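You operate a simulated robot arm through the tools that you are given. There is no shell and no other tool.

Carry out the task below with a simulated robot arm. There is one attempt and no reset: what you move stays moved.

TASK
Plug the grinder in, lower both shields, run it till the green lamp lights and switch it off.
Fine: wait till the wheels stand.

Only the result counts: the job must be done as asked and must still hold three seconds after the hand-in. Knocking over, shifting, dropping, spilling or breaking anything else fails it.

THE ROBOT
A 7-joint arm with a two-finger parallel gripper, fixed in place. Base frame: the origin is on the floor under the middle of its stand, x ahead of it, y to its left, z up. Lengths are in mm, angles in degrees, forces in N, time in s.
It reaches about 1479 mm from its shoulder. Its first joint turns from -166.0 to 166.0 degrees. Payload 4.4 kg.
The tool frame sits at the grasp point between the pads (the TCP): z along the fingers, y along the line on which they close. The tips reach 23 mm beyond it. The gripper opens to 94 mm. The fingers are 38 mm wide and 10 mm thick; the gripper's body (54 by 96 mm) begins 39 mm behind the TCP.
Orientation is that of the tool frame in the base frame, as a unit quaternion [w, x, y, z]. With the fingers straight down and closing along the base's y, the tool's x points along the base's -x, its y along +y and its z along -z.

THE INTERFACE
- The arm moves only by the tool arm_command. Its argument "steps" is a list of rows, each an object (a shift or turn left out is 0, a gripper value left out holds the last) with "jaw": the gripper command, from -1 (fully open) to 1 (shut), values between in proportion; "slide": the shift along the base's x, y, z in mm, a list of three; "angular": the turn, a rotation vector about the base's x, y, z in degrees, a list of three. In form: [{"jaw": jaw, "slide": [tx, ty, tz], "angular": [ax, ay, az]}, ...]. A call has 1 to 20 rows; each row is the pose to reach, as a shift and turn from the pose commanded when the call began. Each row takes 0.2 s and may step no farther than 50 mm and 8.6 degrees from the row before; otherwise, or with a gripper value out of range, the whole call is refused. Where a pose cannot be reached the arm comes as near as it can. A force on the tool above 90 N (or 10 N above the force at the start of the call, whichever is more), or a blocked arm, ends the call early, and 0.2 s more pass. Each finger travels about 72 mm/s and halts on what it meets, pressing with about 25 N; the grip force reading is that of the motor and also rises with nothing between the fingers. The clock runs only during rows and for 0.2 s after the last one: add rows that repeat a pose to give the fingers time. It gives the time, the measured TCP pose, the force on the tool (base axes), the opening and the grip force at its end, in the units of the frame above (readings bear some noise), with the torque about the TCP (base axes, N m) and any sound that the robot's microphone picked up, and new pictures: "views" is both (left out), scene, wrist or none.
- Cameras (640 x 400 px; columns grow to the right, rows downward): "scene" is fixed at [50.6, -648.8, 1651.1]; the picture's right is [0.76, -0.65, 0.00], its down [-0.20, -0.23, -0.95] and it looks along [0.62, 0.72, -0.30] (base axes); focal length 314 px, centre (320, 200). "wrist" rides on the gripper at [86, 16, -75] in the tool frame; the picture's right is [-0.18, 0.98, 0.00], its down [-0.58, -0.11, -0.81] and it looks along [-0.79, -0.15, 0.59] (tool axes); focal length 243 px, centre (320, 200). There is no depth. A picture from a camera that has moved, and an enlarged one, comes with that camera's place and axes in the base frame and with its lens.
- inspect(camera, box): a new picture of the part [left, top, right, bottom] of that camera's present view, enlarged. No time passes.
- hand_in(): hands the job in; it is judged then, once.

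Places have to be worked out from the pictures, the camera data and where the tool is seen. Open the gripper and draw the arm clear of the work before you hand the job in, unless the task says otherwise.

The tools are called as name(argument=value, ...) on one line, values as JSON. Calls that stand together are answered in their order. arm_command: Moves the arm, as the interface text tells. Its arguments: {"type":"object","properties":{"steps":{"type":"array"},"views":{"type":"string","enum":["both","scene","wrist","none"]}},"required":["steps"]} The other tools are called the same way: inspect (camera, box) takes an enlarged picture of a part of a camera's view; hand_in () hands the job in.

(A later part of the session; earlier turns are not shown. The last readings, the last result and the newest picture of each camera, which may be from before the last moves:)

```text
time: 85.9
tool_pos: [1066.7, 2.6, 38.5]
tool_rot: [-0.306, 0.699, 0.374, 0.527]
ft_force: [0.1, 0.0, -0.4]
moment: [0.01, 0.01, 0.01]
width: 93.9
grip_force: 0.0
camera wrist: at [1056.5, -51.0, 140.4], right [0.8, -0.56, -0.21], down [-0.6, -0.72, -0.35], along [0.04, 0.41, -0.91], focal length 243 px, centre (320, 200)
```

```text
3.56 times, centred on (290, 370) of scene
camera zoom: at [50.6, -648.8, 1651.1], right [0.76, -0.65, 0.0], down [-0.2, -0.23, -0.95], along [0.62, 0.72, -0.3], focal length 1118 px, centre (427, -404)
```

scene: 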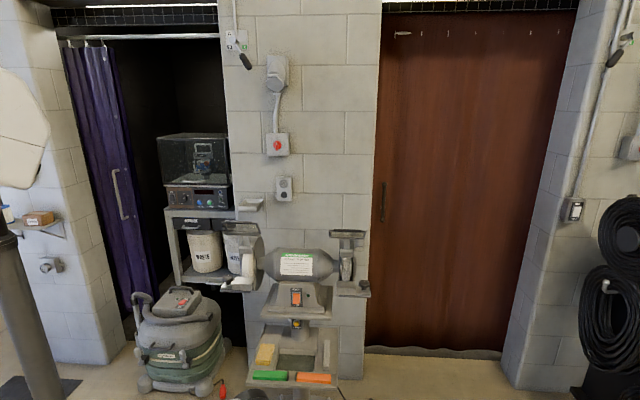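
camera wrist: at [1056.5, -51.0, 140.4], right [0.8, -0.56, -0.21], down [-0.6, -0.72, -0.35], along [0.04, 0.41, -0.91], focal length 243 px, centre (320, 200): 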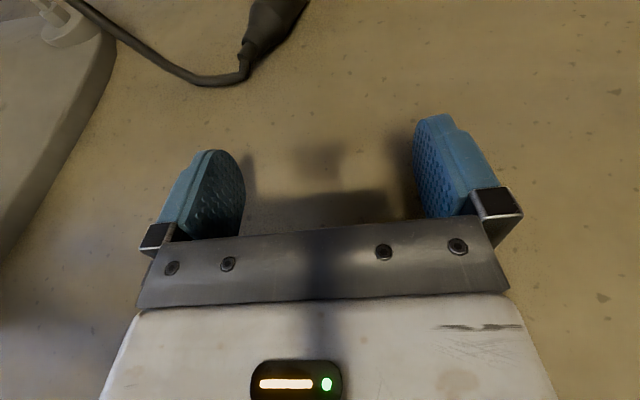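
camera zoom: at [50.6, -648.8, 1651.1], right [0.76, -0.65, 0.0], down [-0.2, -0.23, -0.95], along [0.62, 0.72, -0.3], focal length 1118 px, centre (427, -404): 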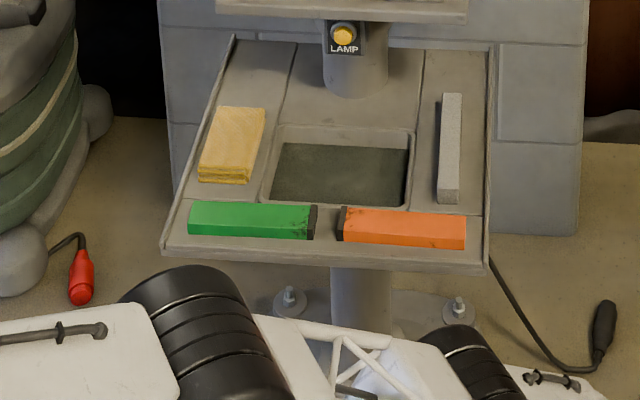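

The elbow is now low and clear: it sits at about r=606, z=594 and drops further as I stretch. At the stretch limit it should pass below the tray corner. I set the pitch to 22° and prepare the final low sweep.

arm_command(steps=[{"jaw": -1, "slide": [-3, -3, 2], "angular": [-3, 1.84, 0]}, {"slide": [-5, -5, 2], "angular": [-5.96, 3.68, 0]}, {"slide": [-5, -5, -6], "angular": [-5.96, 3.68, 0]}, {"slide": [-5, -5, -12], "angular": [-5.96, 3.68, 0]}, {"slide": [-5, -5, -12], "angular": [-5.96, 3.68, 0]}])

```text
time: 87.1
tool_pos: [1061.5, -3.3, 28.7]
tool_rot: [-0.282, 0.73, 0.392, 0.484]
ft_force: [-14.5, -2.4, 23.6]
moment: [-1.41, 0.73, -0.88]
width: 94.1
grip_force: 0.1
camera wrist: at [1059.1, -45.0, 135.2], right [0.79, -0.58, -0.2], down [-0.62, -0.75, -0.23], along [-0.02, 0.31, -0.95], focal length 243 px, centre (320, 200)
```

scene: 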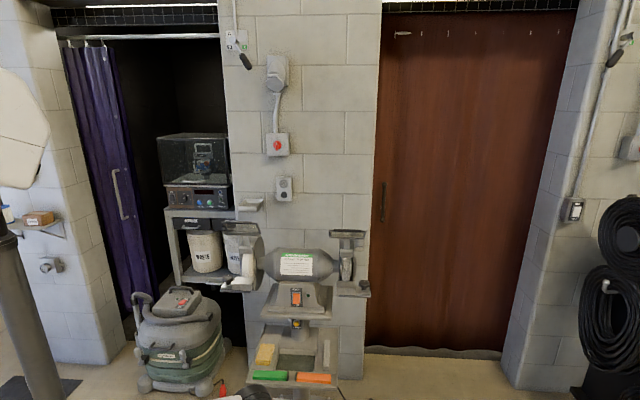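
wrist: 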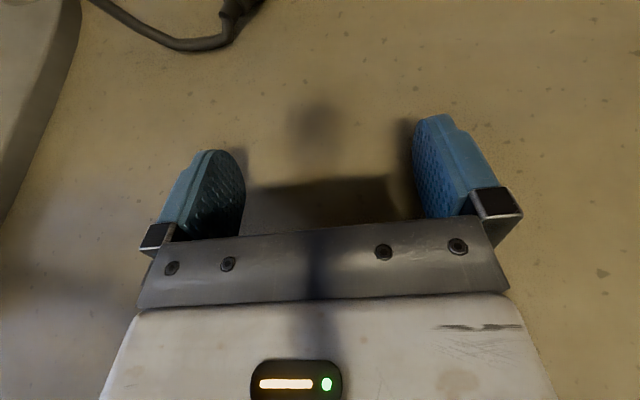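

The readings show the gripper's underside touching the floor at this flat pitch, so I lift a little and go back to about 28° pitch with heading 66°.

arm_command(steps=[{"jaw": -1, "slide": [0, 0, 8]}, {"slide": [-3, 0, 14], "angular": [-2.6, 1.6, 0]}, {"slide": [-6, 0, 14], "angular": [-5.1, 3.15, 0]}, {"slide": [-6, 0, 14], "angular": [-5.1, 3.15, 0]}], views="none")

arm_command(steps=[{"jaw": -1, "slide": [-4, 2, 0], "angular": [0, 0, 3.9]}, {"slide": [-8, 4, 0], "angular": [0, 0, 7.7]}, {"slide": [-8, 4, 0], "angular": [0, 0, 7.7]}], views="wrist")

```text
time: 88.1
tool_pos: [1054.1, -3.9, 40.2]
tool_rot: [-0.26, 0.755, 0.405, 0.445]
ft_force: [-0.4, 0.6, -0.7]
moment: [0.03, 0.01, -0.05]
width: 93.9
grip_force: 0.2
```

```text
time: 88.9
tool_pos: [1047.3, 1.0, 40.5]
tool_rot: [-0.289, 0.727, 0.455, 0.426]
ft_force: [0.2, 0.4, -0.1]
moment: [-0.01, -0.02, 0.01]
width: 94.1
grip_force: 0.1
camera wrist: at [1055.0, -30.0, 150.5], right [0.85, -0.49, -0.19], down [-0.52, -0.85, -0.13], along [-0.1, 0.21, -0.97], focal length 243 px, centre (320, 200)
```

wrist: 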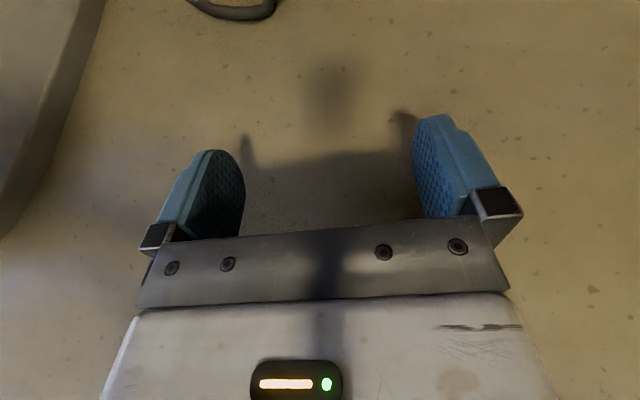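

Orientation is good now (heading 66°, pitch 28°). I extend to about the stretch limit at z≈28 and sweep in the first half, slowly.

arm_command(steps=[{"jaw": -1, "slide": [12, -3, -4]}, {"slide": [23, -6, -9]}, {"slide": [27, -4, -12.5]}, {"slide": [30, 8, -12.5]}, {"slide": [32.7, 29, -12.5]}, {"slide": [34.5, 47, -12.5]}, {"slide": [35.8, 64.8, -12.5]}, {"slide": [35.8, 64.8, -12.5]}])

inspect(camera="scene", box=[200, 340, 380, 400])

```text
time: 90.7
tool_pos: [1085.3, 67.5, 29.5]
tool_rot: [-0.289, 0.726, 0.455, 0.427]
ft_force: [-3.2, -7.1, 9.7]
moment: [-0.3, -0.39, -0.43]
width: 94.0
grip_force: 0.0
camera wrist: at [1092.6, 35.8, 139.8], right [0.85, -0.49, -0.19], down [-0.52, -0.85, -0.13], along [-0.1, 0.21, -0.97], focal length 243 px, centre (320, 200)
```

scene: 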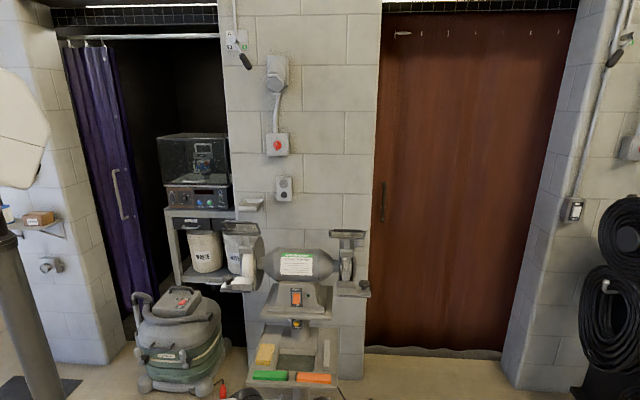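
wrist: 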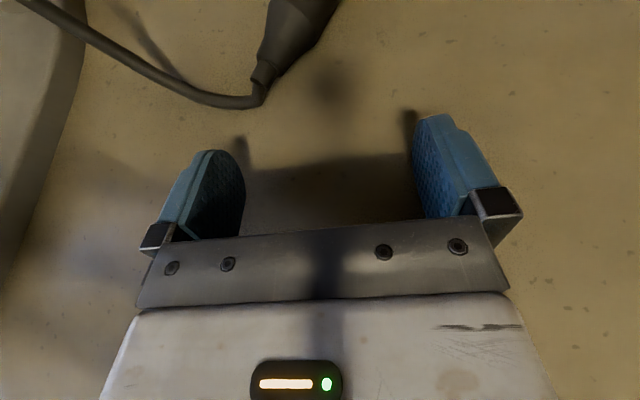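

```text
3.56 times, centred on (290, 370) of scene
camera zoom: at [50.6, -648.8, 1651.1], right [0.76, -0.65, 0.0], down [-0.2, -0.23, -0.95], along [0.62, 0.72, -0.3], focal length 1118 px, centre (427, -404)
```

zoom: 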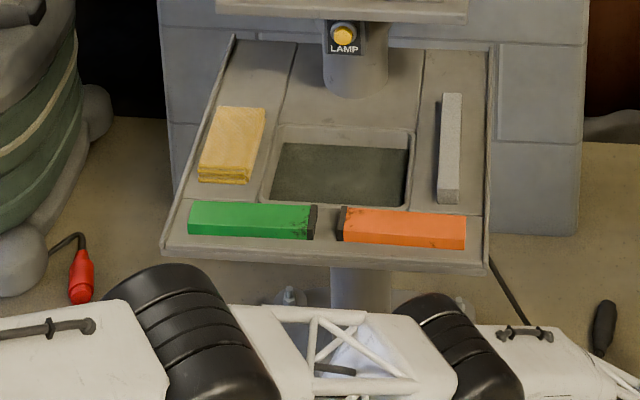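

Contact with the floor is light (about 10 N), so I raise by 2 mm, stretch out to the limit so that the elbow stays low, and sweep on in small steps.

arm_command(steps=[{"jaw": -1, "slide": [3, 3, 2]}, {"slide": [6, 8, 2]}, {"slide": [9.9, 15.6, 2]}, {"slide": [10.3, 24.6, 2]}, {"slide": [10.7, 33.6, 2]}, {"slide": [10.9, 42.6, 2]}, {"slide": [11.1, 51.7, 2]}, {"slide": [11.1, 51.7, 2]}])

inspect(camera="scene", box=[200, 340, 380, 400])

```text
time: 92.5
tool_pos: [1093.3, 118.4, 30.6]
tool_rot: [-0.29, 0.726, 0.455, 0.426]
ft_force: [0.5, 0.0, 0.6]
moment: [0.03, -0.01, -0.02]
width: 93.7
grip_force: 0.0
camera wrist: at [1101.6, 87.0, 141.7], right [0.85, -0.49, -0.19], down [-0.52, -0.85, -0.13], along [-0.1, 0.21, -0.97], focal length 243 px, centre (320, 200)
```

scene: 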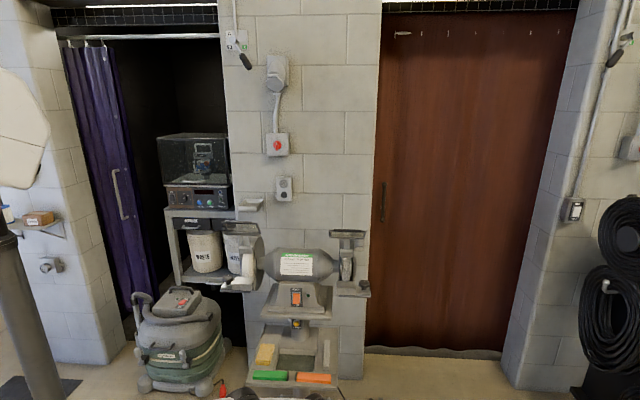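
wrist: 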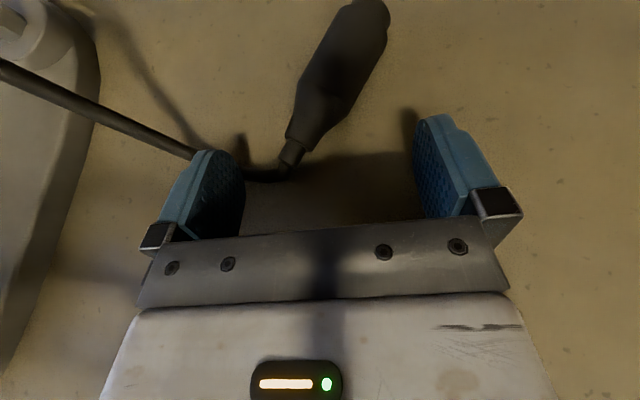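

```text
3.56 times, centred on (290, 370) of scene
camera zoom: at [50.6, -648.8, 1651.1], right [0.76, -0.65, 0.0], down [-0.2, -0.23, -0.95], along [0.62, 0.72, -0.3], focal length 1118 px, centre (427, -404)
```

zoom: 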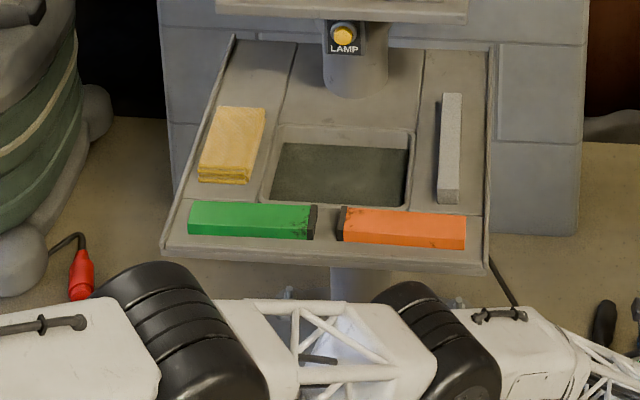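

No obstruction this time, and the plug's neck is now between the fingertips. I go on about 20 mm more in small steps for a proper hold.

arm_command(steps=[{"jaw": -1, "slide": [1.5, 5, 0]}, {"slide": [2.5, 10, 0]}, {"slide": [3, 15, 0]}, {"slide": [3, 20, 0]}, {"slide": [3, 24, 0]}, {"slide": [3, 24, 0]}])

inspect(camera="scene", box=[200, 340, 380, 400])

inspect(camera="wrist", box=[130, 60, 470, 240])

```text
time: 93.9
tool_pos: [1096.0, 141.3, 29.9]
tool_rot: [-0.29, 0.726, 0.455, 0.427]
ft_force: [-0.3, -0.1, -1.2]
moment: [0.01, -0.01, 0.02]
width: 94.0
grip_force: 0.0
camera wrist: at [1104.3, 110.6, 140.5], right [0.85, -0.49, -0.19], down [-0.52, -0.85, -0.13], along [-0.1, 0.21, -0.97], focal length 243 px, centre (320, 200)
```

scene: 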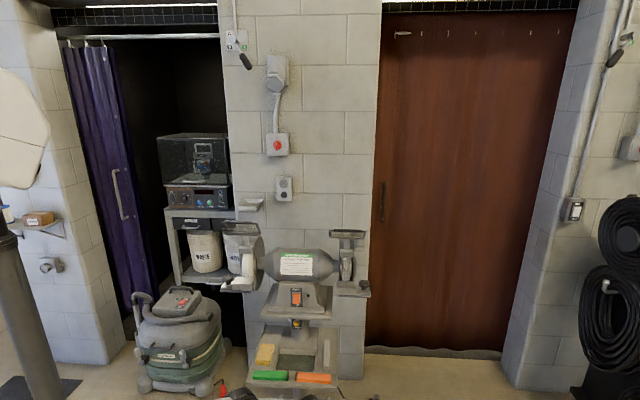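
wrist: 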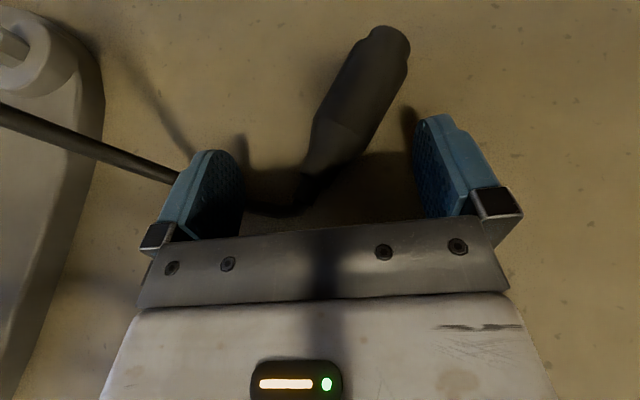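

```text
3.56 times, centred on (290, 370) of scene
camera zoom: at [50.6, -648.8, 1651.1], right [0.76, -0.65, 0.0], down [-0.2, -0.23, -0.95], along [0.62, 0.72, -0.3], focal length 1118 px, centre (427, -404)
```

zoom: 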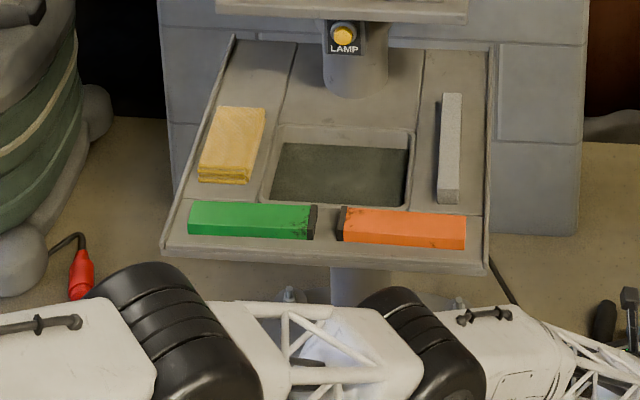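

```text
1.88 times, centred on (300, 150) of wrist
camera zoom: at [1104.3, 110.6, 140.5], right [0.85, -0.49, -0.19], down [-0.52, -0.85, -0.13], along [-0.1, 0.21, -0.97], focal length 457 px, centre (358, 294)
```

zoom: 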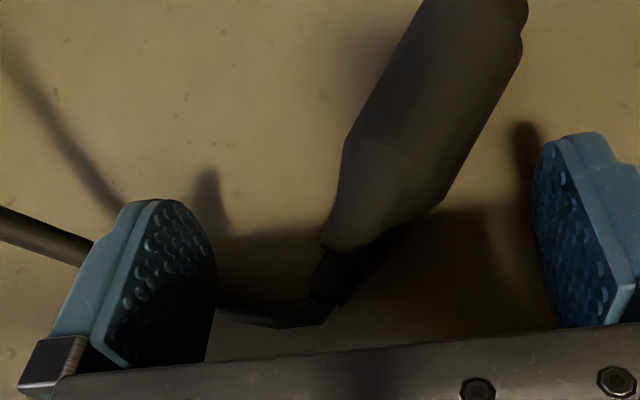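

The fork now straddles the neck and cone of the plug, with no contact anywhere. I advance a last 7 mm and then close the jaws slowly so the plug can swing into line.

arm_command(steps=[{"jaw": -1, "slide": [0.5, 4, 0]}, {"jaw": -1, "slide": [0.5, 7, 0]}, {"jaw": -0.7, "slide": [0.5, 7, 0]}, {"jaw": -0.4, "slide": [0.5, 7, 0]}, {"jaw": -0.1, "slide": [0.5, 7, 0]}, {"jaw": 0.1, "slide": [0.5, 7, 0]}, {"jaw": 0.3, "slide": [0.5, 7, 0]}, {"jaw": 0.3, "slide": [0.5, 7, 0]}], views="wrist")

inspect(camera="wrist", box=[130, 0, 470, 240])

```text
time: 95.7
tool_pos: [1096.1, 149.5, 29.2]
tool_rot: [-0.288, 0.727, 0.454, 0.427]
ft_force: [1.0, -2.4, 2.8]
moment: [0.1, -0.21, -0.27]
width: 34.5
grip_force: 24.7
camera wrist: at [1104.9, 117.3, 140.9], right [0.85, -0.49, -0.19], down [-0.52, -0.85, -0.13], along [-0.1, 0.21, -0.97], focal length 243 px, centre (320, 200)
```

wrist: 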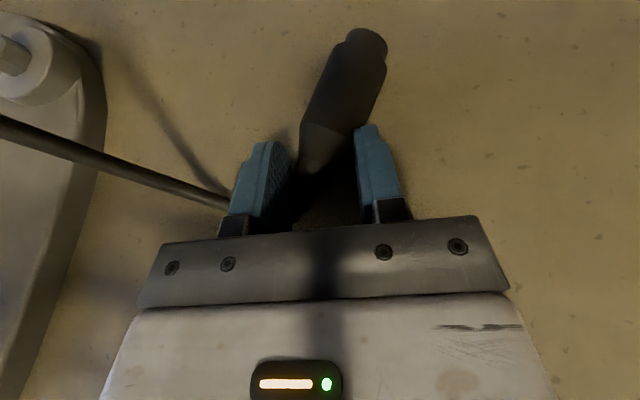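

```text
1.67 times, centred on (300, 120) of wrist
camera zoom: at [1104.9, 117.3, 140.9], right [0.85, -0.49, -0.19], down [-0.52, -0.85, -0.13], along [-0.1, 0.21, -0.97], focal length 404 px, centre (353, 333)
```

zoom: 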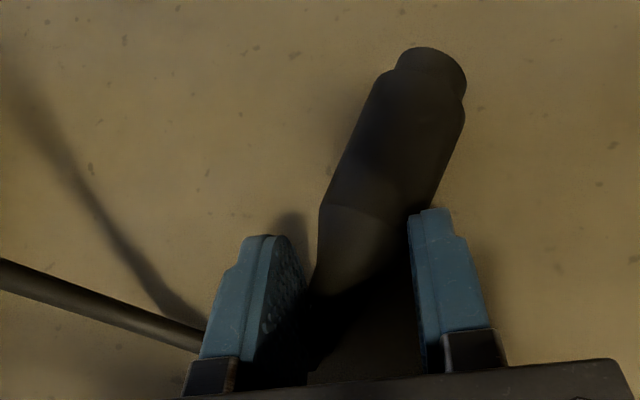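

The jaws touch the plug on both sides (34.5 mm). I close fully so it aligns and is held firmly.

arm_command(steps=[{"jaw": 0.6, "slide": [0, 0, 0]}, {"jaw": 1, "slide": [0, 0, 0]}, {"jaw": 1, "slide": [0, 0, 0]}, {"jaw": 1, "slide": [0, 0, 0]}], views="wrist")

inspect(camera="wrist", box=[130, 0, 470, 240])

```text
time: 96.7
tool_pos: [1096.6, 148.8, 30.5]
tool_rot: [-0.289, 0.727, 0.454, 0.427]
ft_force: [1.8, -3.8, 3.6]
moment: [0.05, -0.17, -0.19]
width: 34.7
grip_force: 24.5
camera wrist: at [1104.9, 117.4, 140.9], right [0.85, -0.49, -0.19], down [-0.52, -0.85, -0.13], along [-0.1, 0.21, -0.97], focal length 243 px, centre (320, 200)
```

wrist: 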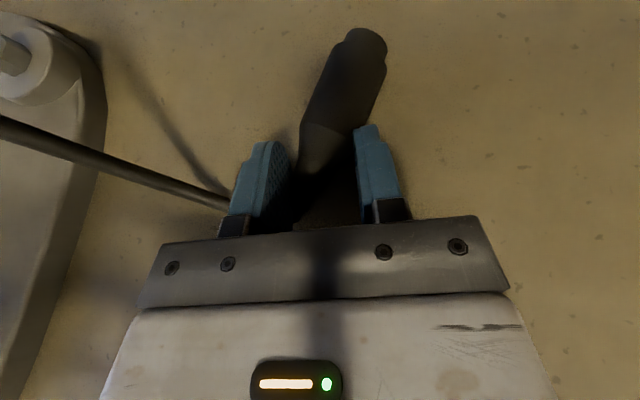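

```text
1.67 times, centred on (300, 120) of wrist
camera zoom: at [1104.9, 117.4, 140.9], right [0.85, -0.49, -0.19], down [-0.52, -0.85, -0.13], along [-0.1, 0.21, -0.97], focal length 404 px, centre (353, 333)
```

zoom: 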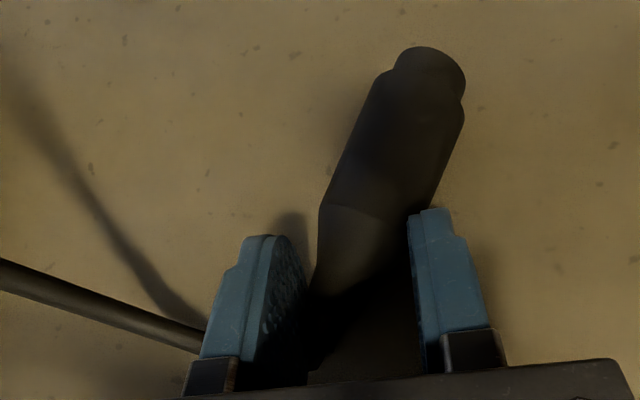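

It's held crosswise but firmly (24.5 N). I drag it back out to the right along the same arc, gently.

arm_command(steps=[{"jaw": 1, "slide": [0, -6, 0]}, {"slide": [0, -14, 0]}, {"slide": [-0.5, -24, 0]}, {"slide": [-1, -34, 0]}, {"slide": [-2, -46, 0]}, {"slide": [-3, -58, 0]}, {"slide": [-4.5, -72, 0]}, {"slide": [-6, -86, 0]}, {"slide": [-6, -86, 0]}])

inspect(camera="wrist", box=[130, 0, 470, 240])

```text
time: 98.7
tool_pos: [1092.8, 62.3, 29.9]
tool_rot: [-0.288, 0.727, 0.455, 0.427]
ft_force: [-0.9, 4.4, 4.9]
moment: [0.26, -0.02, 0.02]
width: 20.5
grip_force: 24.9
camera wrist: at [1100.2, 31.9, 140.4], right [0.85, -0.49, -0.19], down [-0.52, -0.85, -0.13], along [-0.1, 0.21, -0.97], focal length 243 px, centre (320, 200)
```

scene: 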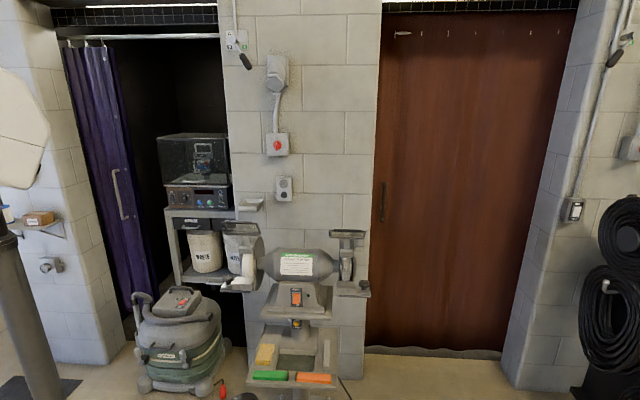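
wrist: 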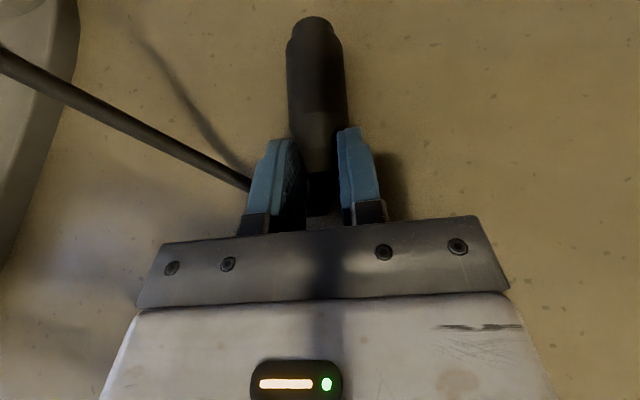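

```text
1.67 times, centred on (300, 120) of wrist
camera zoom: at [1100.2, 31.9, 140.4], right [0.85, -0.49, -0.19], down [-0.52, -0.85, -0.13], along [-0.1, 0.21, -0.97], focal length 404 px, centre (353, 333)
```

zoom: 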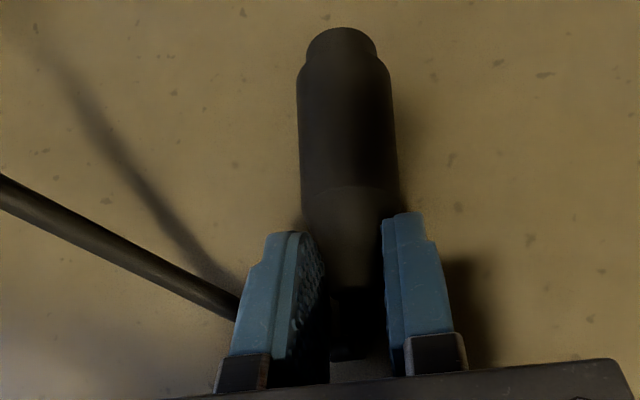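

The plug followed and swung into line with the fingers (20.5 mm at its cone). I keep dragging it out and then inward to open floor on the right.

arm_command(steps=[{"jaw": 1, "slide": [-2, -14, 0]}, {"slide": [-4, -30, 0]}, {"slide": [-8, -46, 0]}, {"slide": [-16, -60, 1]}, {"slide": [-28, -74, 2]}, {"slide": [-42, -88, 2]}, {"slide": [-56, -100, 2]}, {"slide": [-70, -110, 2]}, {"slide": [-84, -118, 2]}, {"slide": [-84, -118, 2]}])

```text
time: 100.9
tool_pos: [1007.4, -55.2, 32.2]
tool_rot: [-0.289, 0.726, 0.454, 0.427]
ft_force: [-0.3, 0.2, -1.4]
moment: [-0.09, 0.03, 0.01]
width: 20.4
grip_force: 24.9
camera wrist: at [1015.3, -86.2, 143.2], right [0.85, -0.49, -0.19], down [-0.52, -0.85, -0.13], along [-0.1, 0.21, -0.97], focal length 243 px, centre (320, 200)
```

scene: 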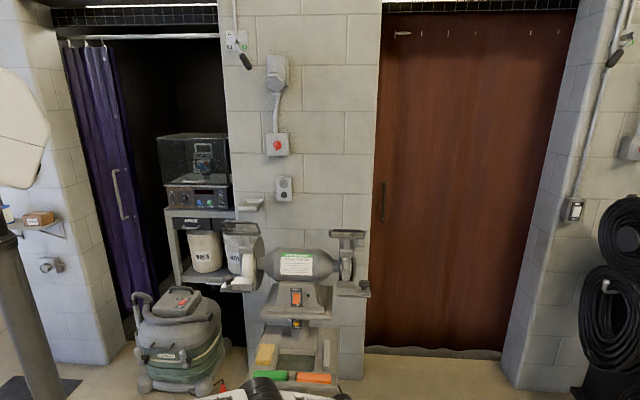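
wrist: 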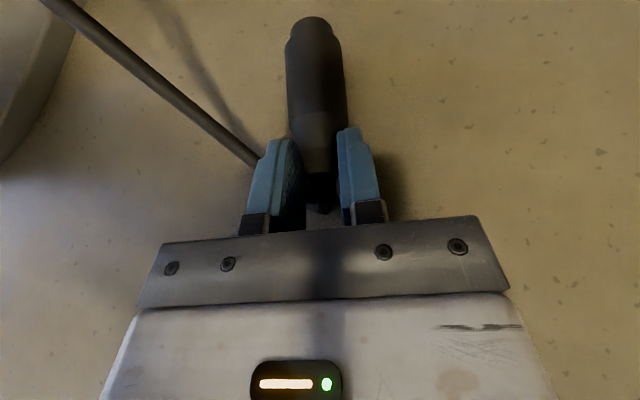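

The plug is out on open floor. I drag it another 5 cm toward the right so there's more elbow room, then release it there for a proper re-grip on its body.

arm_command(steps=[{"jaw": 1, "slide": [-8, -11, 0]}, {"slide": [-18, -24, 0]}, {"slide": [-30, -40, 0]}, {"slide": [-30, -40, 0]}, {"jaw": 0.3, "slide": [-30, -40, 0]}, {"jaw": -0.2, "slide": [-30, -40, 0]}, {"jaw": -0.6, "slide": [-30, -40, 0]}, {"jaw": -1, "slide": [-30, -40, 0]}, {"jaw": -1, "slide": [-30, -40, 0]}], views="wrist")

inspect(camera="wrist", box=[130, 0, 470, 240])

```text
time: 102.9
tool_pos: [978.0, -94.0, 32.8]
tool_rot: [-0.289, 0.726, 0.455, 0.427]
ft_force: [0.1, -0.2, -0.5]
moment: [0.03, -0.02, 0.02]
width: 94.2
grip_force: 0.0
camera wrist: at [984.8, -125.4, 143.9], right [0.85, -0.49, -0.19], down [-0.52, -0.85, -0.13], along [-0.1, 0.21, -0.97], focal length 243 px, centre (320, 200)
```

wrist: 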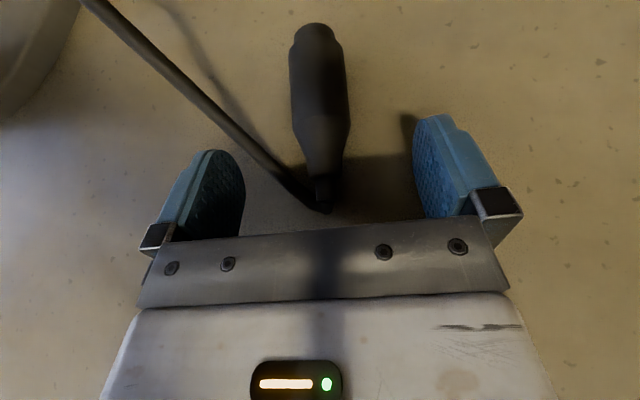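

```text
1.67 times, centred on (300, 120) of wrist
camera zoom: at [984.8, -125.4, 143.9], right [0.85, -0.49, -0.19], down [-0.52, -0.85, -0.13], along [-0.1, 0.21, -0.97], focal length 404 px, centre (353, 333)
```

zoom: 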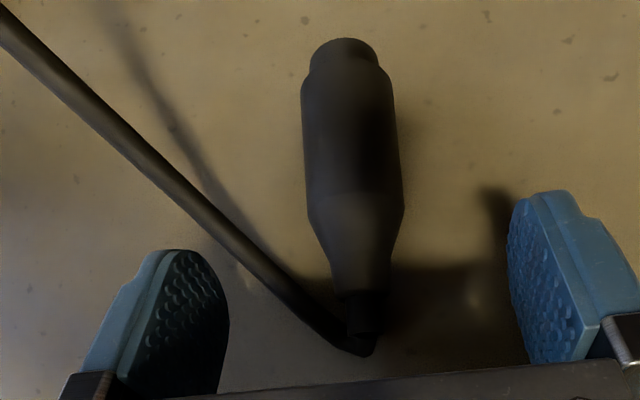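

The plug rests free on the floor, nose near [1017, −14], heading about 62°. I raise the arm straight up, leaving it there, and then turn the tool back to the normal fingers-down attitude.

arm_command(steps=[{"jaw": -1, "slide": [-8, -14, 8]}, {"slide": [-16, -30, 30]}, {"slide": [-20, -40, 70]}, {"slide": [-20, -40, 115]}, {"slide": [-20, -40, 160]}, {"slide": [-20, -40, 205]}, {"slide": [-20, -40, 250]}, {"slide": [-20, -40, 295]}, {"slide": [-20, -40, 340]}, {"slide": [-20, -40, 385]}, {"slide": [-20, -40, 430]}, {"slide": [-20, -40, 475]}, {"slide": [-20, -40, 520]}])

```text
time: 105.7
tool_pos: [956.7, -135.2, 552.3]
tool_rot: [-0.289, 0.727, 0.453, 0.427]
ft_force: [0.9, -0.7, -0.6]
moment: [0.06, -0.04, -0.02]
width: 94.0
grip_force: 0.1
camera wrist: at [963.9, -167.1, 663.4], right [0.85, -0.49, -0.19], down [-0.52, -0.85, -0.13], along [-0.1, 0.21, -0.97], focal length 243 px, centre (320, 200)
```

scene: 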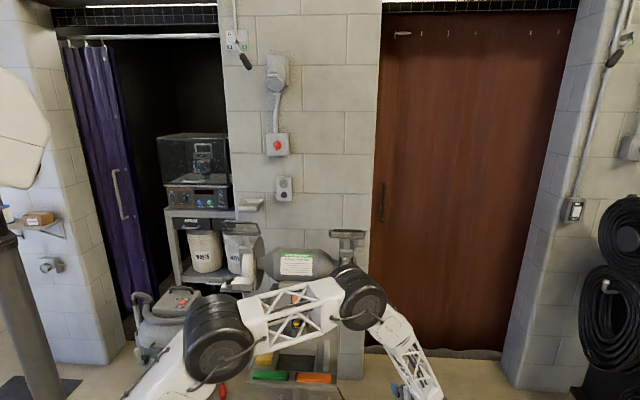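
wrist: 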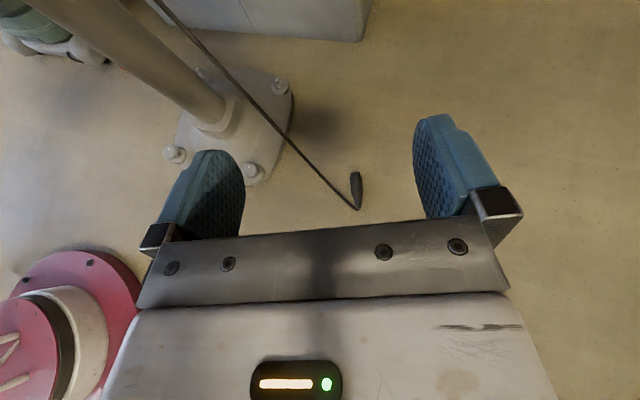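

The plug stays put. I rotate the tool back to fingers-down over sixteen small steps, keeping the wrist in place.

arm_command(steps=[{"jaw": -1, "slide": [-4, -9, -6], "angular": [-3.775, -2.556, 6.419]}, {"slide": [-8, -17, -11], "angular": [-7.55, -5.11, 12.84]}, {"slide": [-11, -26, -17], "angular": [-11.33, -7.67, 19.26]}, {"slide": [-15, -34, -23], "angular": [-15.1, -10.22, 25.68]}, {"slide": [-19, -43, -28], "angular": [-18.88, -12.78, 32.09]}, {"slide": [-23, -51, -34], "angular": [-22.65, -15.34, 38.51]}, {"slide": [-27, -60, -40], "angular": [-26.43, -17.89, 44.93]}, {"slide": [-30, -68, -45], "angular": [-30.2, -20.45, 51.35]}, {"slide": [-34, -77, -51], "angular": [-33.98, -23.0, 57.77]}, {"slide": [-38, -86, -57], "angular": [-37.75, -25.56, 64.19]}, {"slide": [-42, -94, -62], "angular": [-41.53, -28.12, 70.61]}, {"slide": [-46, -103, -68], "angular": [-45.3, -30.67, 77.03]}, {"slide": [-49, -111, -74], "angular": [-49.08, -33.23, 83.44]}, {"slide": [-53, -120, -80], "angular": [-52.85, -35.78, 89.86]}, {"slide": [-57, -128, -85], "angular": [-56.63, -38.34, 96.28]}, {"slide": [-61, -137, -91], "angular": [-60.4, -40.9, 102.7]}], views="wrist")

```text
time: 109.1
tool_pos: [899.3, -271.1, 461.2]
tool_rot: [0.0, 0.0, 1.0, 0.001]
ft_force: [1.1, -0.8, -0.2]
moment: [-0.01, -0.02, 0.01]
width: 94.0
grip_force: 0.1
camera wrist: at [812.2, -255.9, 535.7], right [0.18, 0.98, 0.0], down [0.58, -0.11, 0.81], along [0.79, -0.15, -0.59], focal length 243 px, centre (320, 200)
```

wrist: 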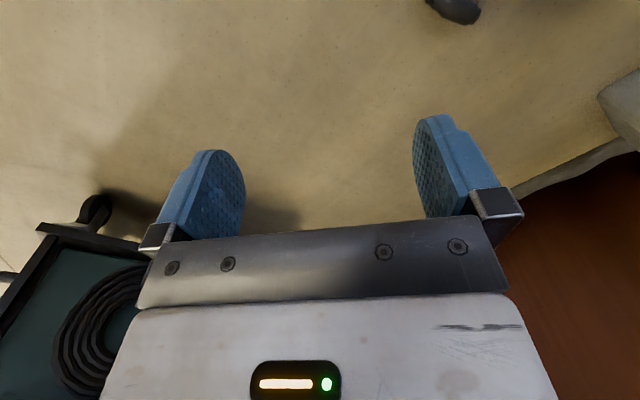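

Fingers are down again. I yaw +62° to match the plug's heading while moving over toward it.

arm_command(steps=[{"jaw": -1, "slide": [6, 16, -20], "angular": [0, 0, 7.75]}, {"slide": [12, 32, -40], "angular": [0, 0, 15.5]}, {"slide": [18, 48, -60], "angular": [0, 0, 23.25]}, {"slide": [24, 64, -80], "angular": [0, 0, 31]}, {"slide": [30, 80, -100], "angular": [0, 0, 38.75]}, {"slide": [36, 96, -120], "angular": [0, 0, 46.5]}, {"slide": [42, 112, -140], "angular": [0, 0, 54.25]}, {"slide": [48, 128, -160], "angular": [0, 0, 62]}], views="none")

arm_command(steps=[{"jaw": -1, "slide": [0, 5, -15], "angular": [6.6, -3.5, 0]}, {"slide": [0, 10, -30], "angular": [13.2, -7.05, 0]}, {"slide": [0, 15, -45], "angular": [19.9, -10.6, 0]}, {"slide": [0, 20, -60], "angular": [26.5, -14.1, 0]}, {"slide": [0, 20, -60], "angular": [26.5, -14.1, 0]}])

```text
time: 110.9
tool_pos: [945.9, -143.8, 300.5]
tool_rot: [0.0, -0.516, 0.857, 0.001]
ft_force: [0.2, 0.0, 0.3]
moment: [-0.02, -0.02, 0.02]
width: 94.1
grip_force: 0.1
```

```text
time: 112.1
tool_pos: [943.9, -124.1, 241.4]
tool_rot: [0.223, -0.498, 0.828, 0.134]
ft_force: [0.1, -0.2, -0.3]
moment: [0.01, -0.04, 0.0]
width: 94.0
grip_force: 0.1
camera wrist: at [877.5, -215.6, 262.7], right [-0.79, 0.6, 0.09], down [0.14, 0.04, 0.99], along [0.59, 0.8, -0.11], focal length 243 px, centre (320, 200)
```

scene: 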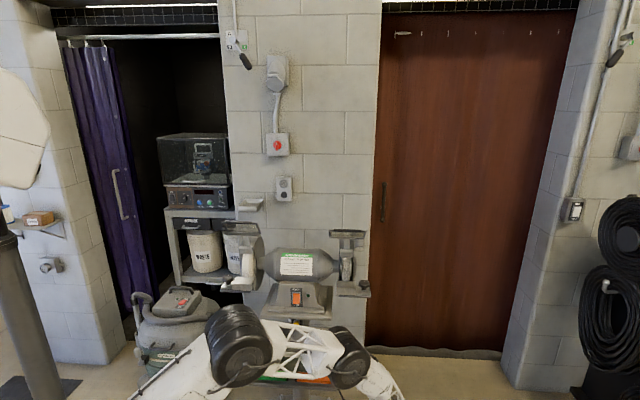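
wrist: 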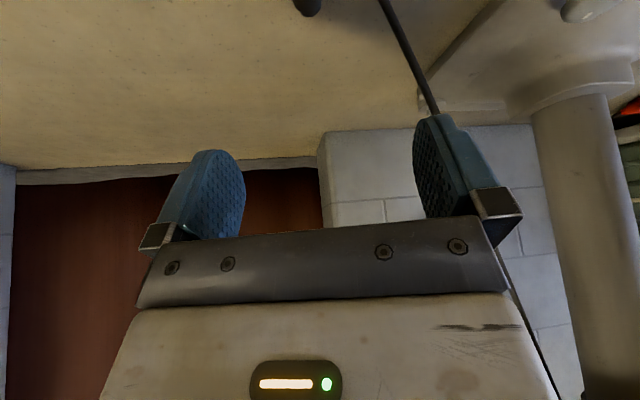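

The plug's nose shows at the top edge. I lower and set the jaws to about 47 mm, staying a little behind it for a clear look.

arm_command(steps=[{"jaw": -0.3, "slide": [6, 4, -40]}, {"jaw": 0, "slide": [12, 8, -80]}, {"jaw": 0, "slide": [18, 12, -120]}, {"jaw": 0, "slide": [23, 16, -141]}, {"jaw": 0, "slide": [23, 16, -141]}], views="wrist")

inspect(camera="wrist", box=[200, 0, 440, 240])

```text
time: 113.3
tool_pos: [969.1, -108.0, 98.1]
tool_rot: [0.222, -0.498, 0.827, 0.135]
ft_force: [0.3, -0.3, -0.6]
moment: [-0.02, -0.05, 0.0]
width: 47.1
grip_force: 0.0
camera wrist: at [901.8, -199.4, 120.2], right [-0.79, 0.6, 0.09], down [0.14, 0.04, 0.99], along [0.59, 0.8, -0.12], focal length 243 px, centre (320, 200)
```

wrist: 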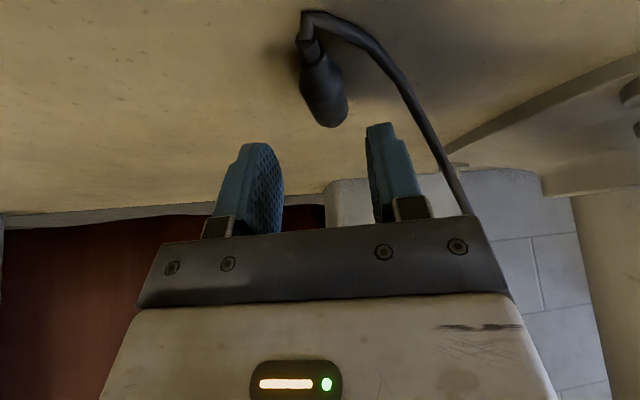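

```text
1.67 times, centred on (320, 120) of wrist
camera zoom: at [901.8, -199.4, 120.2], right [-0.79, 0.6, 0.09], down [0.14, 0.04, 0.99], along [0.59, 0.8, -0.12], focal length 404 px, centre (320, 333)
```

zoom: 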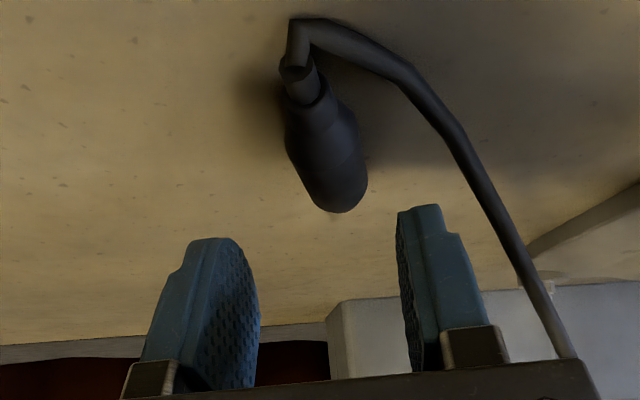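

Alignment is within a millimetre. I move forward over the body at z=70, then lower around it.

arm_command(steps=[{"jaw": 0, "slide": [9, 17, -8]}, {"slide": [18, 35, -18]}, {"slide": [27.5, 52.3, -28]}, {"slide": [27.5, 52.3, -45]}, {"slide": [27.5, 52.3, -60]}, {"slide": [27.5, 52.3, -68]}, {"slide": [27.5, 52.3, -68]}], views="wrist")

inspect(camera="wrist", box=[200, 0, 440, 240])

```text
time: 114.9
tool_pos: [996.5, -55.8, 32.7]
tool_rot: [0.222, -0.498, 0.828, 0.134]
ft_force: [0.1, 0.3, 0.1]
moment: [-0.06, 0.01, 0.0]
width: 46.8
grip_force: 0.1
camera wrist: at [928.9, -147.3, 53.6], right [-0.79, 0.6, 0.09], down [0.14, 0.04, 0.99], along [0.59, 0.8, -0.12], focal length 243 px, centre (320, 200)
```

wrist: 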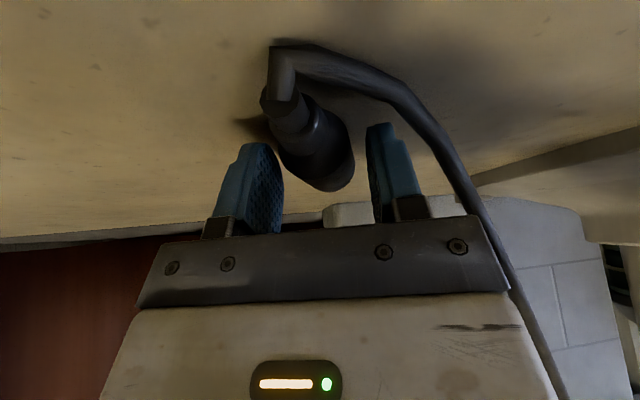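

```text
1.67 times, centred on (320, 120) of wrist
camera zoom: at [928.9, -147.3, 53.6], right [-0.79, 0.6, 0.09], down [0.14, 0.04, 0.99], along [0.59, 0.8, -0.12], focal length 404 px, centre (320, 333)
```

zoom: 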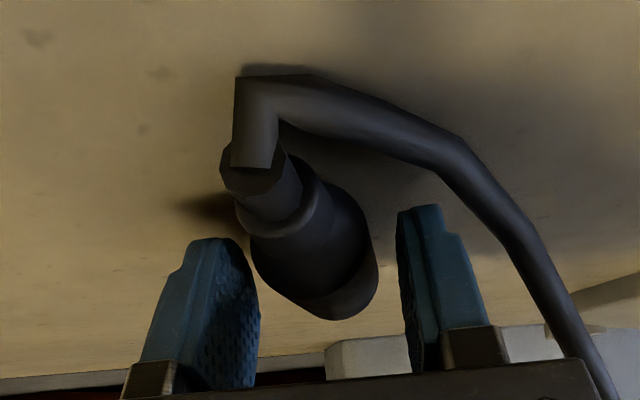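

The plug body is between the fingers as in the tray before. I lower 3 mm and close on it.

arm_command(steps=[{"jaw": 0, "slide": [0, 0, -3]}, {"jaw": 0.3, "slide": [0, 0, -3]}, {"jaw": 0.6, "slide": [0, 0, -3]}, {"jaw": 1, "slide": [0, 0, -3]}, {"jaw": 1, "slide": [0, 0, -3]}, {"jaw": 1, "slide": [0, 0, -3]}], views="none")

arm_command(steps=[{"jaw": 1, "slide": [0, 0, 10]}, {"slide": [0, 0, 30]}, {"slide": [0, 0, 50]}, {"slide": [0, 0, 50]}])

inspect(camera="wrist", box=[200, 0, 440, 240])

```text
time: 116.3
tool_pos: [994.8, -55.6, 30.5]
tool_rot: [0.221, -0.497, 0.828, 0.133]
ft_force: [-1.0, -0.1, 2.9]
moment: [-0.03, 0.02, -0.03]
width: 32.0
grip_force: 24.8
```

```text
time: 117.3
tool_pos: [995.0, -56.2, 79.8]
tool_rot: [0.223, -0.498, 0.828, 0.135]
ft_force: [-0.2, -0.2, -2.5]
moment: [0.0, 0.02, -0.01]
width: 32.2
grip_force: 25.1
camera wrist: at [928.1, -147.3, 100.9], right [-0.79, 0.6, 0.09], down [0.14, 0.04, 0.99], along [0.59, 0.8, -0.12], focal length 243 px, centre (320, 200)
```

scene: 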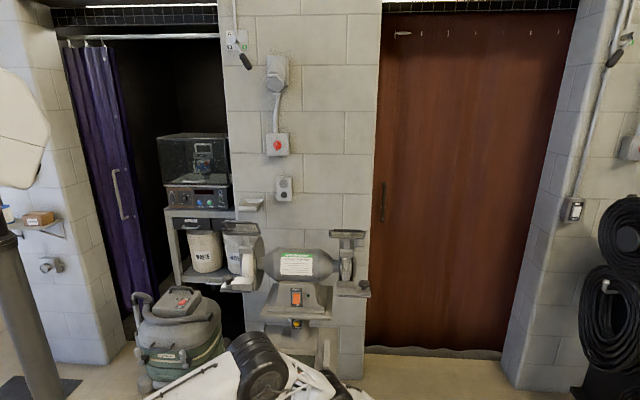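
wrist: 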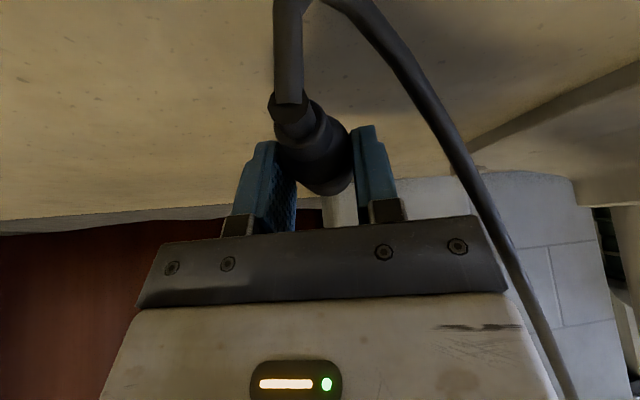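

```text
1.67 times, centred on (320, 120) of wrist
camera zoom: at [928.1, -147.3, 100.9], right [-0.79, 0.6, 0.09], down [0.14, 0.04, 0.99], along [0.59, 0.8, -0.12], focal length 404 px, centre (320, 333)
```

zoom: 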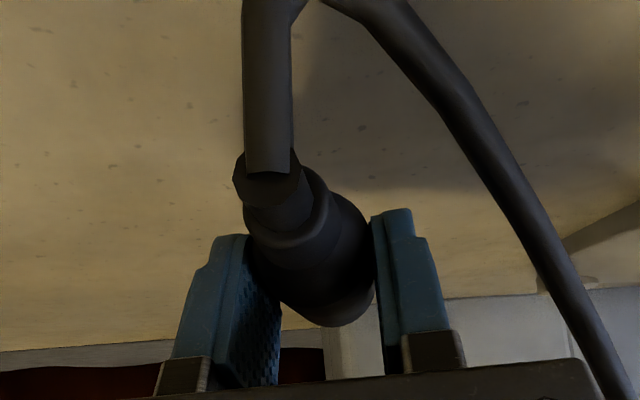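

Re-gripped at 32 mm, just like the first time. I raise it straight up on the free right side.

arm_command(steps=[{"jaw": 1, "slide": [-3, -2, 40]}, {"slide": [-6, -4, 85]}, {"slide": [-9, -6, 130]}, {"slide": [-12, -8, 176]}, {"slide": [-15, -10, 222]}, {"slide": [-18, -12, 268]}, {"slide": [-21, -14, 314]}, {"slide": [-24, -16, 360]}, {"slide": [-27, -18, 406]}, {"slide": [-30, -20, 452]}, {"slide": [-33, -22, 498]}, {"slide": [-36, -24, 544]}, {"slide": [-39, -26, 590]}, {"slide": [-42, -28, 636]}, {"slide": [-45, -30, 682]}, {"slide": [-45, -30, 728]}, {"slide": [-45, -30, 774]}, {"slide": [-45, -30, 820]}], views="none")

arm_command(steps=[{"jaw": 1, "slide": [0, 0, 45]}, {"slide": [0, 0, 90]}, {"slide": [0, 0, 135]}, {"slide": [0, 0, 180]}, {"slide": [0, 0, 225]}, {"slide": [0, 0, 270]}, {"slide": [0, 0, 315]}, {"slide": [0, 0, 360]}, {"slide": [0, 0, 405]}, {"slide": [0, 0, 440]}])

```text
time: 121.1
tool_pos: [950.3, -85.8, 899.9]
tool_rot: [0.22, -0.498, 0.828, 0.135]
ft_force: [-0.7, -0.8, -3.2]
moment: [0.03, -0.02, 0.02]
width: 31.7
grip_force: 25.1
```

```text
time: 123.3
tool_pos: [951.5, -84.8, 1339.9]
tool_rot: [0.221, -0.498, 0.828, 0.133]
ft_force: [-0.3, 0.4, -3.0]
moment: [-0.01, 0.02, 0.0]
width: 31.8
grip_force: 25.1
camera wrist: at [884.6, -176.4, 1361.9], right [-0.79, 0.6, 0.09], down [0.14, 0.04, 0.99], along [0.59, 0.8, -0.12], focal length 243 px, centre (320, 200)
```

scene: 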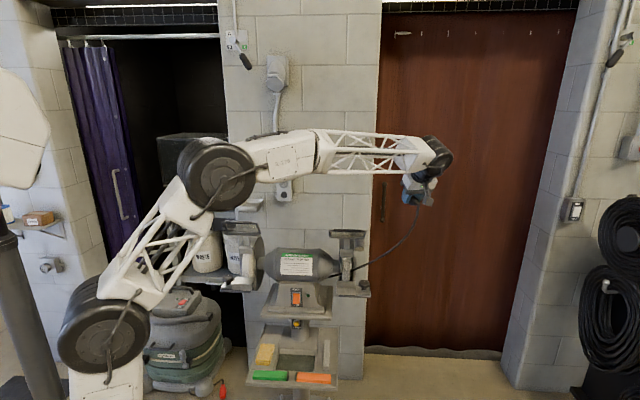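
wrist: 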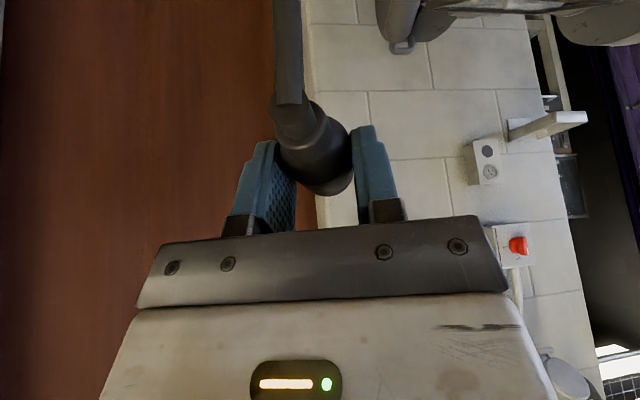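

The cord hangs freely to the grinder. I carry the plug over the grinder to the point in front of the socket used before, turning the yaw back to 45°.

arm_command(steps=[{"jaw": 1, "slide": [-12, 44, 0], "angular": [0, 0, -1.3]}, {"slide": [-25, 88, 0], "angular": [0, 0, -2.6]}, {"slide": [-38, 132, 0], "angular": [0, 0, -4]}, {"slide": [-51, 176, 0], "angular": [0, 0, -5.3]}, {"slide": [-64, 220, 0], "angular": [0, 0, -6.6]}, {"slide": [-77, 264, 0], "angular": [0, 0, -7.9]}, {"slide": [-90, 308, 0], "angular": [0, 0, -9.2]}, {"slide": [-103, 352, 0], "angular": [0, 0, -10.6]}, {"slide": [-116, 396, -8], "angular": [0, 0, -11.9]}, {"slide": [-129, 440, -18], "angular": [0, 0, -13.2]}, {"slide": [-142, 484, -30], "angular": [0, 0, -14.5]}, {"slide": [-155, 528, -45], "angular": [0, 0, -15.8]}, {"slide": [-166.5, 572.8, -60], "angular": [0, 0, -17]}, {"slide": [-166.5, 572.8, -66], "angular": [0, 0, -17]}, {"slide": [-166.5, 572.8, -66], "angular": [0, 0, -17]}])

inspect(camera="wrist", box=[240, 90, 400, 240])

```text
time: 126.5
tool_pos: [782.8, 486.9, 1272.1]
tool_rot: [0.24, -0.368, 0.893, 0.099]
ft_force: [-0.6, -0.1, -2.0]
moment: [0.0, -0.02, 0.0]
width: 32.1
grip_force: 25.3
camera wrist: at [693.1, 419.0, 1294.1], right [-0.58, 0.81, 0.09], down [0.15, -0.01, 0.99], along [0.8, 0.59, -0.12], focal length 243 px, centre (320, 200)
```

scene: 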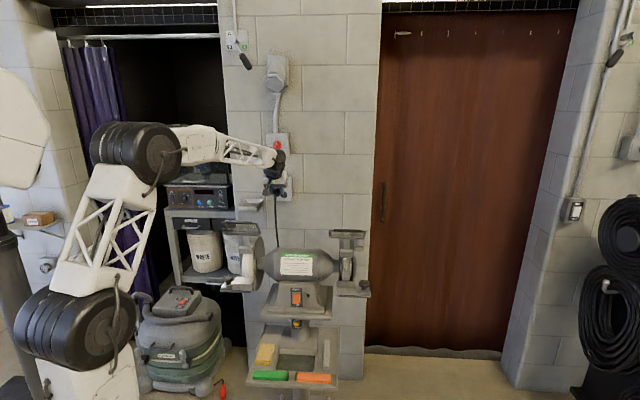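
wrist: 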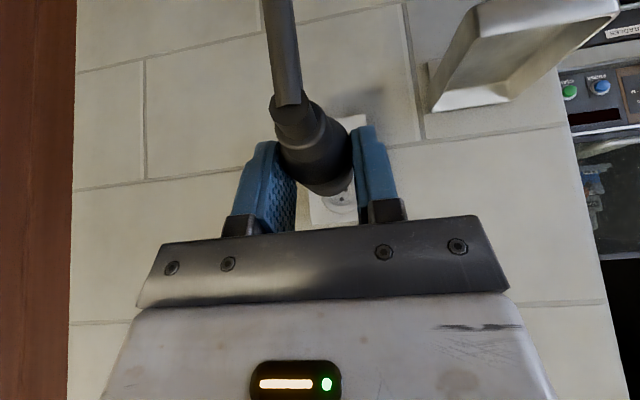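

```text
2.67 times, centred on (320, 165) of wrist
camera zoom: at [693.1, 419.0, 1294.1], right [-0.58, 0.81, 0.09], down [0.15, -0.01, 0.99], along [0.8, 0.59, -0.12], focal length 647 px, centre (320, 293)
```

zoom: 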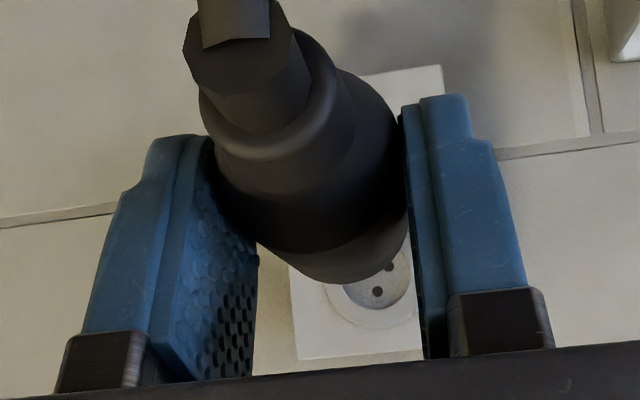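

The plug sits about 3 mm higher in the grip than last time; from this view its axis is within about 1 mm of the socket's height. I approach to about 12 mm from the face and recheck.

arm_command(steps=[{"jaw": 1, "slide": [17, 17, 0]}, {"slide": [34, 34, -0.5]}, {"slide": [51, 50.5, -0.6]}, {"slide": [62, 61, -0.6]}, {"slide": [68.4, 67.6, -0.6]}, {"slide": [68.4, 67.6, -0.6]}, {"slide": [68.4, 67.6, -0.6]}], views="wrist")

inspect(camera="wrist", box=[280, 150, 380, 230])

inspect(camera="scene", box=[265, 160, 300, 205])

```text
time: 128.1
tool_pos: [851.2, 553.3, 1271.4]
tool_rot: [0.24, -0.369, 0.892, 0.099]
ft_force: [-0.6, -0.4, -2.4]
moment: [-0.02, 0.01, -0.02]
width: 31.9
grip_force: 24.8
camera wrist: at [761.0, 485.8, 1293.6], right [-0.58, 0.81, 0.09], down [0.15, -0.01, 0.99], along [0.8, 0.59, -0.12], focal length 243 px, centre (320, 200)
```

wrist: 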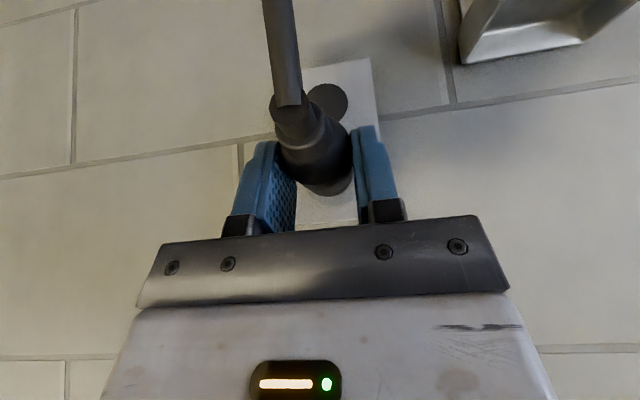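

```text
5.00 times, centred on (330, 190) of wrist
camera zoom: at [761.0, 485.8, 1293.6], right [-0.58, 0.81, 0.09], down [0.15, -0.01, 0.99], along [0.8, 0.59, -0.12], focal length 1213 px, centre (270, 250)
```

zoom: 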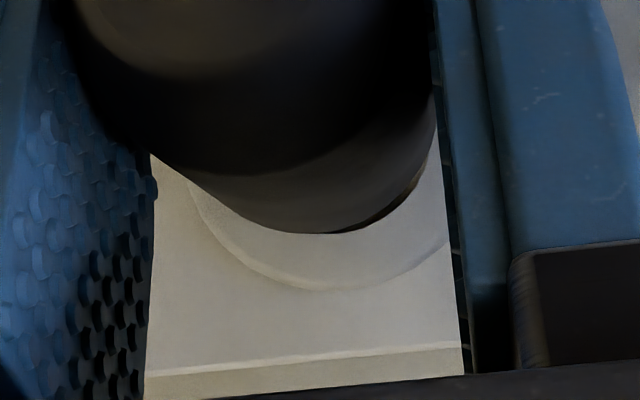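

```text
8.89 times, centred on (282, 182) of scene
camera zoom: at [50.6, -648.8, 1651.1], right [0.76, -0.65, 0.0], down [-0.2, -0.23, -0.95], along [0.62, 0.72, -0.3], focal length 2794 px, centre (653, 356)
```

zoom: 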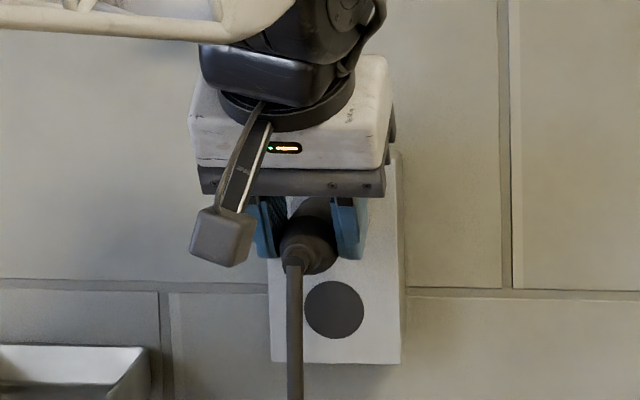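

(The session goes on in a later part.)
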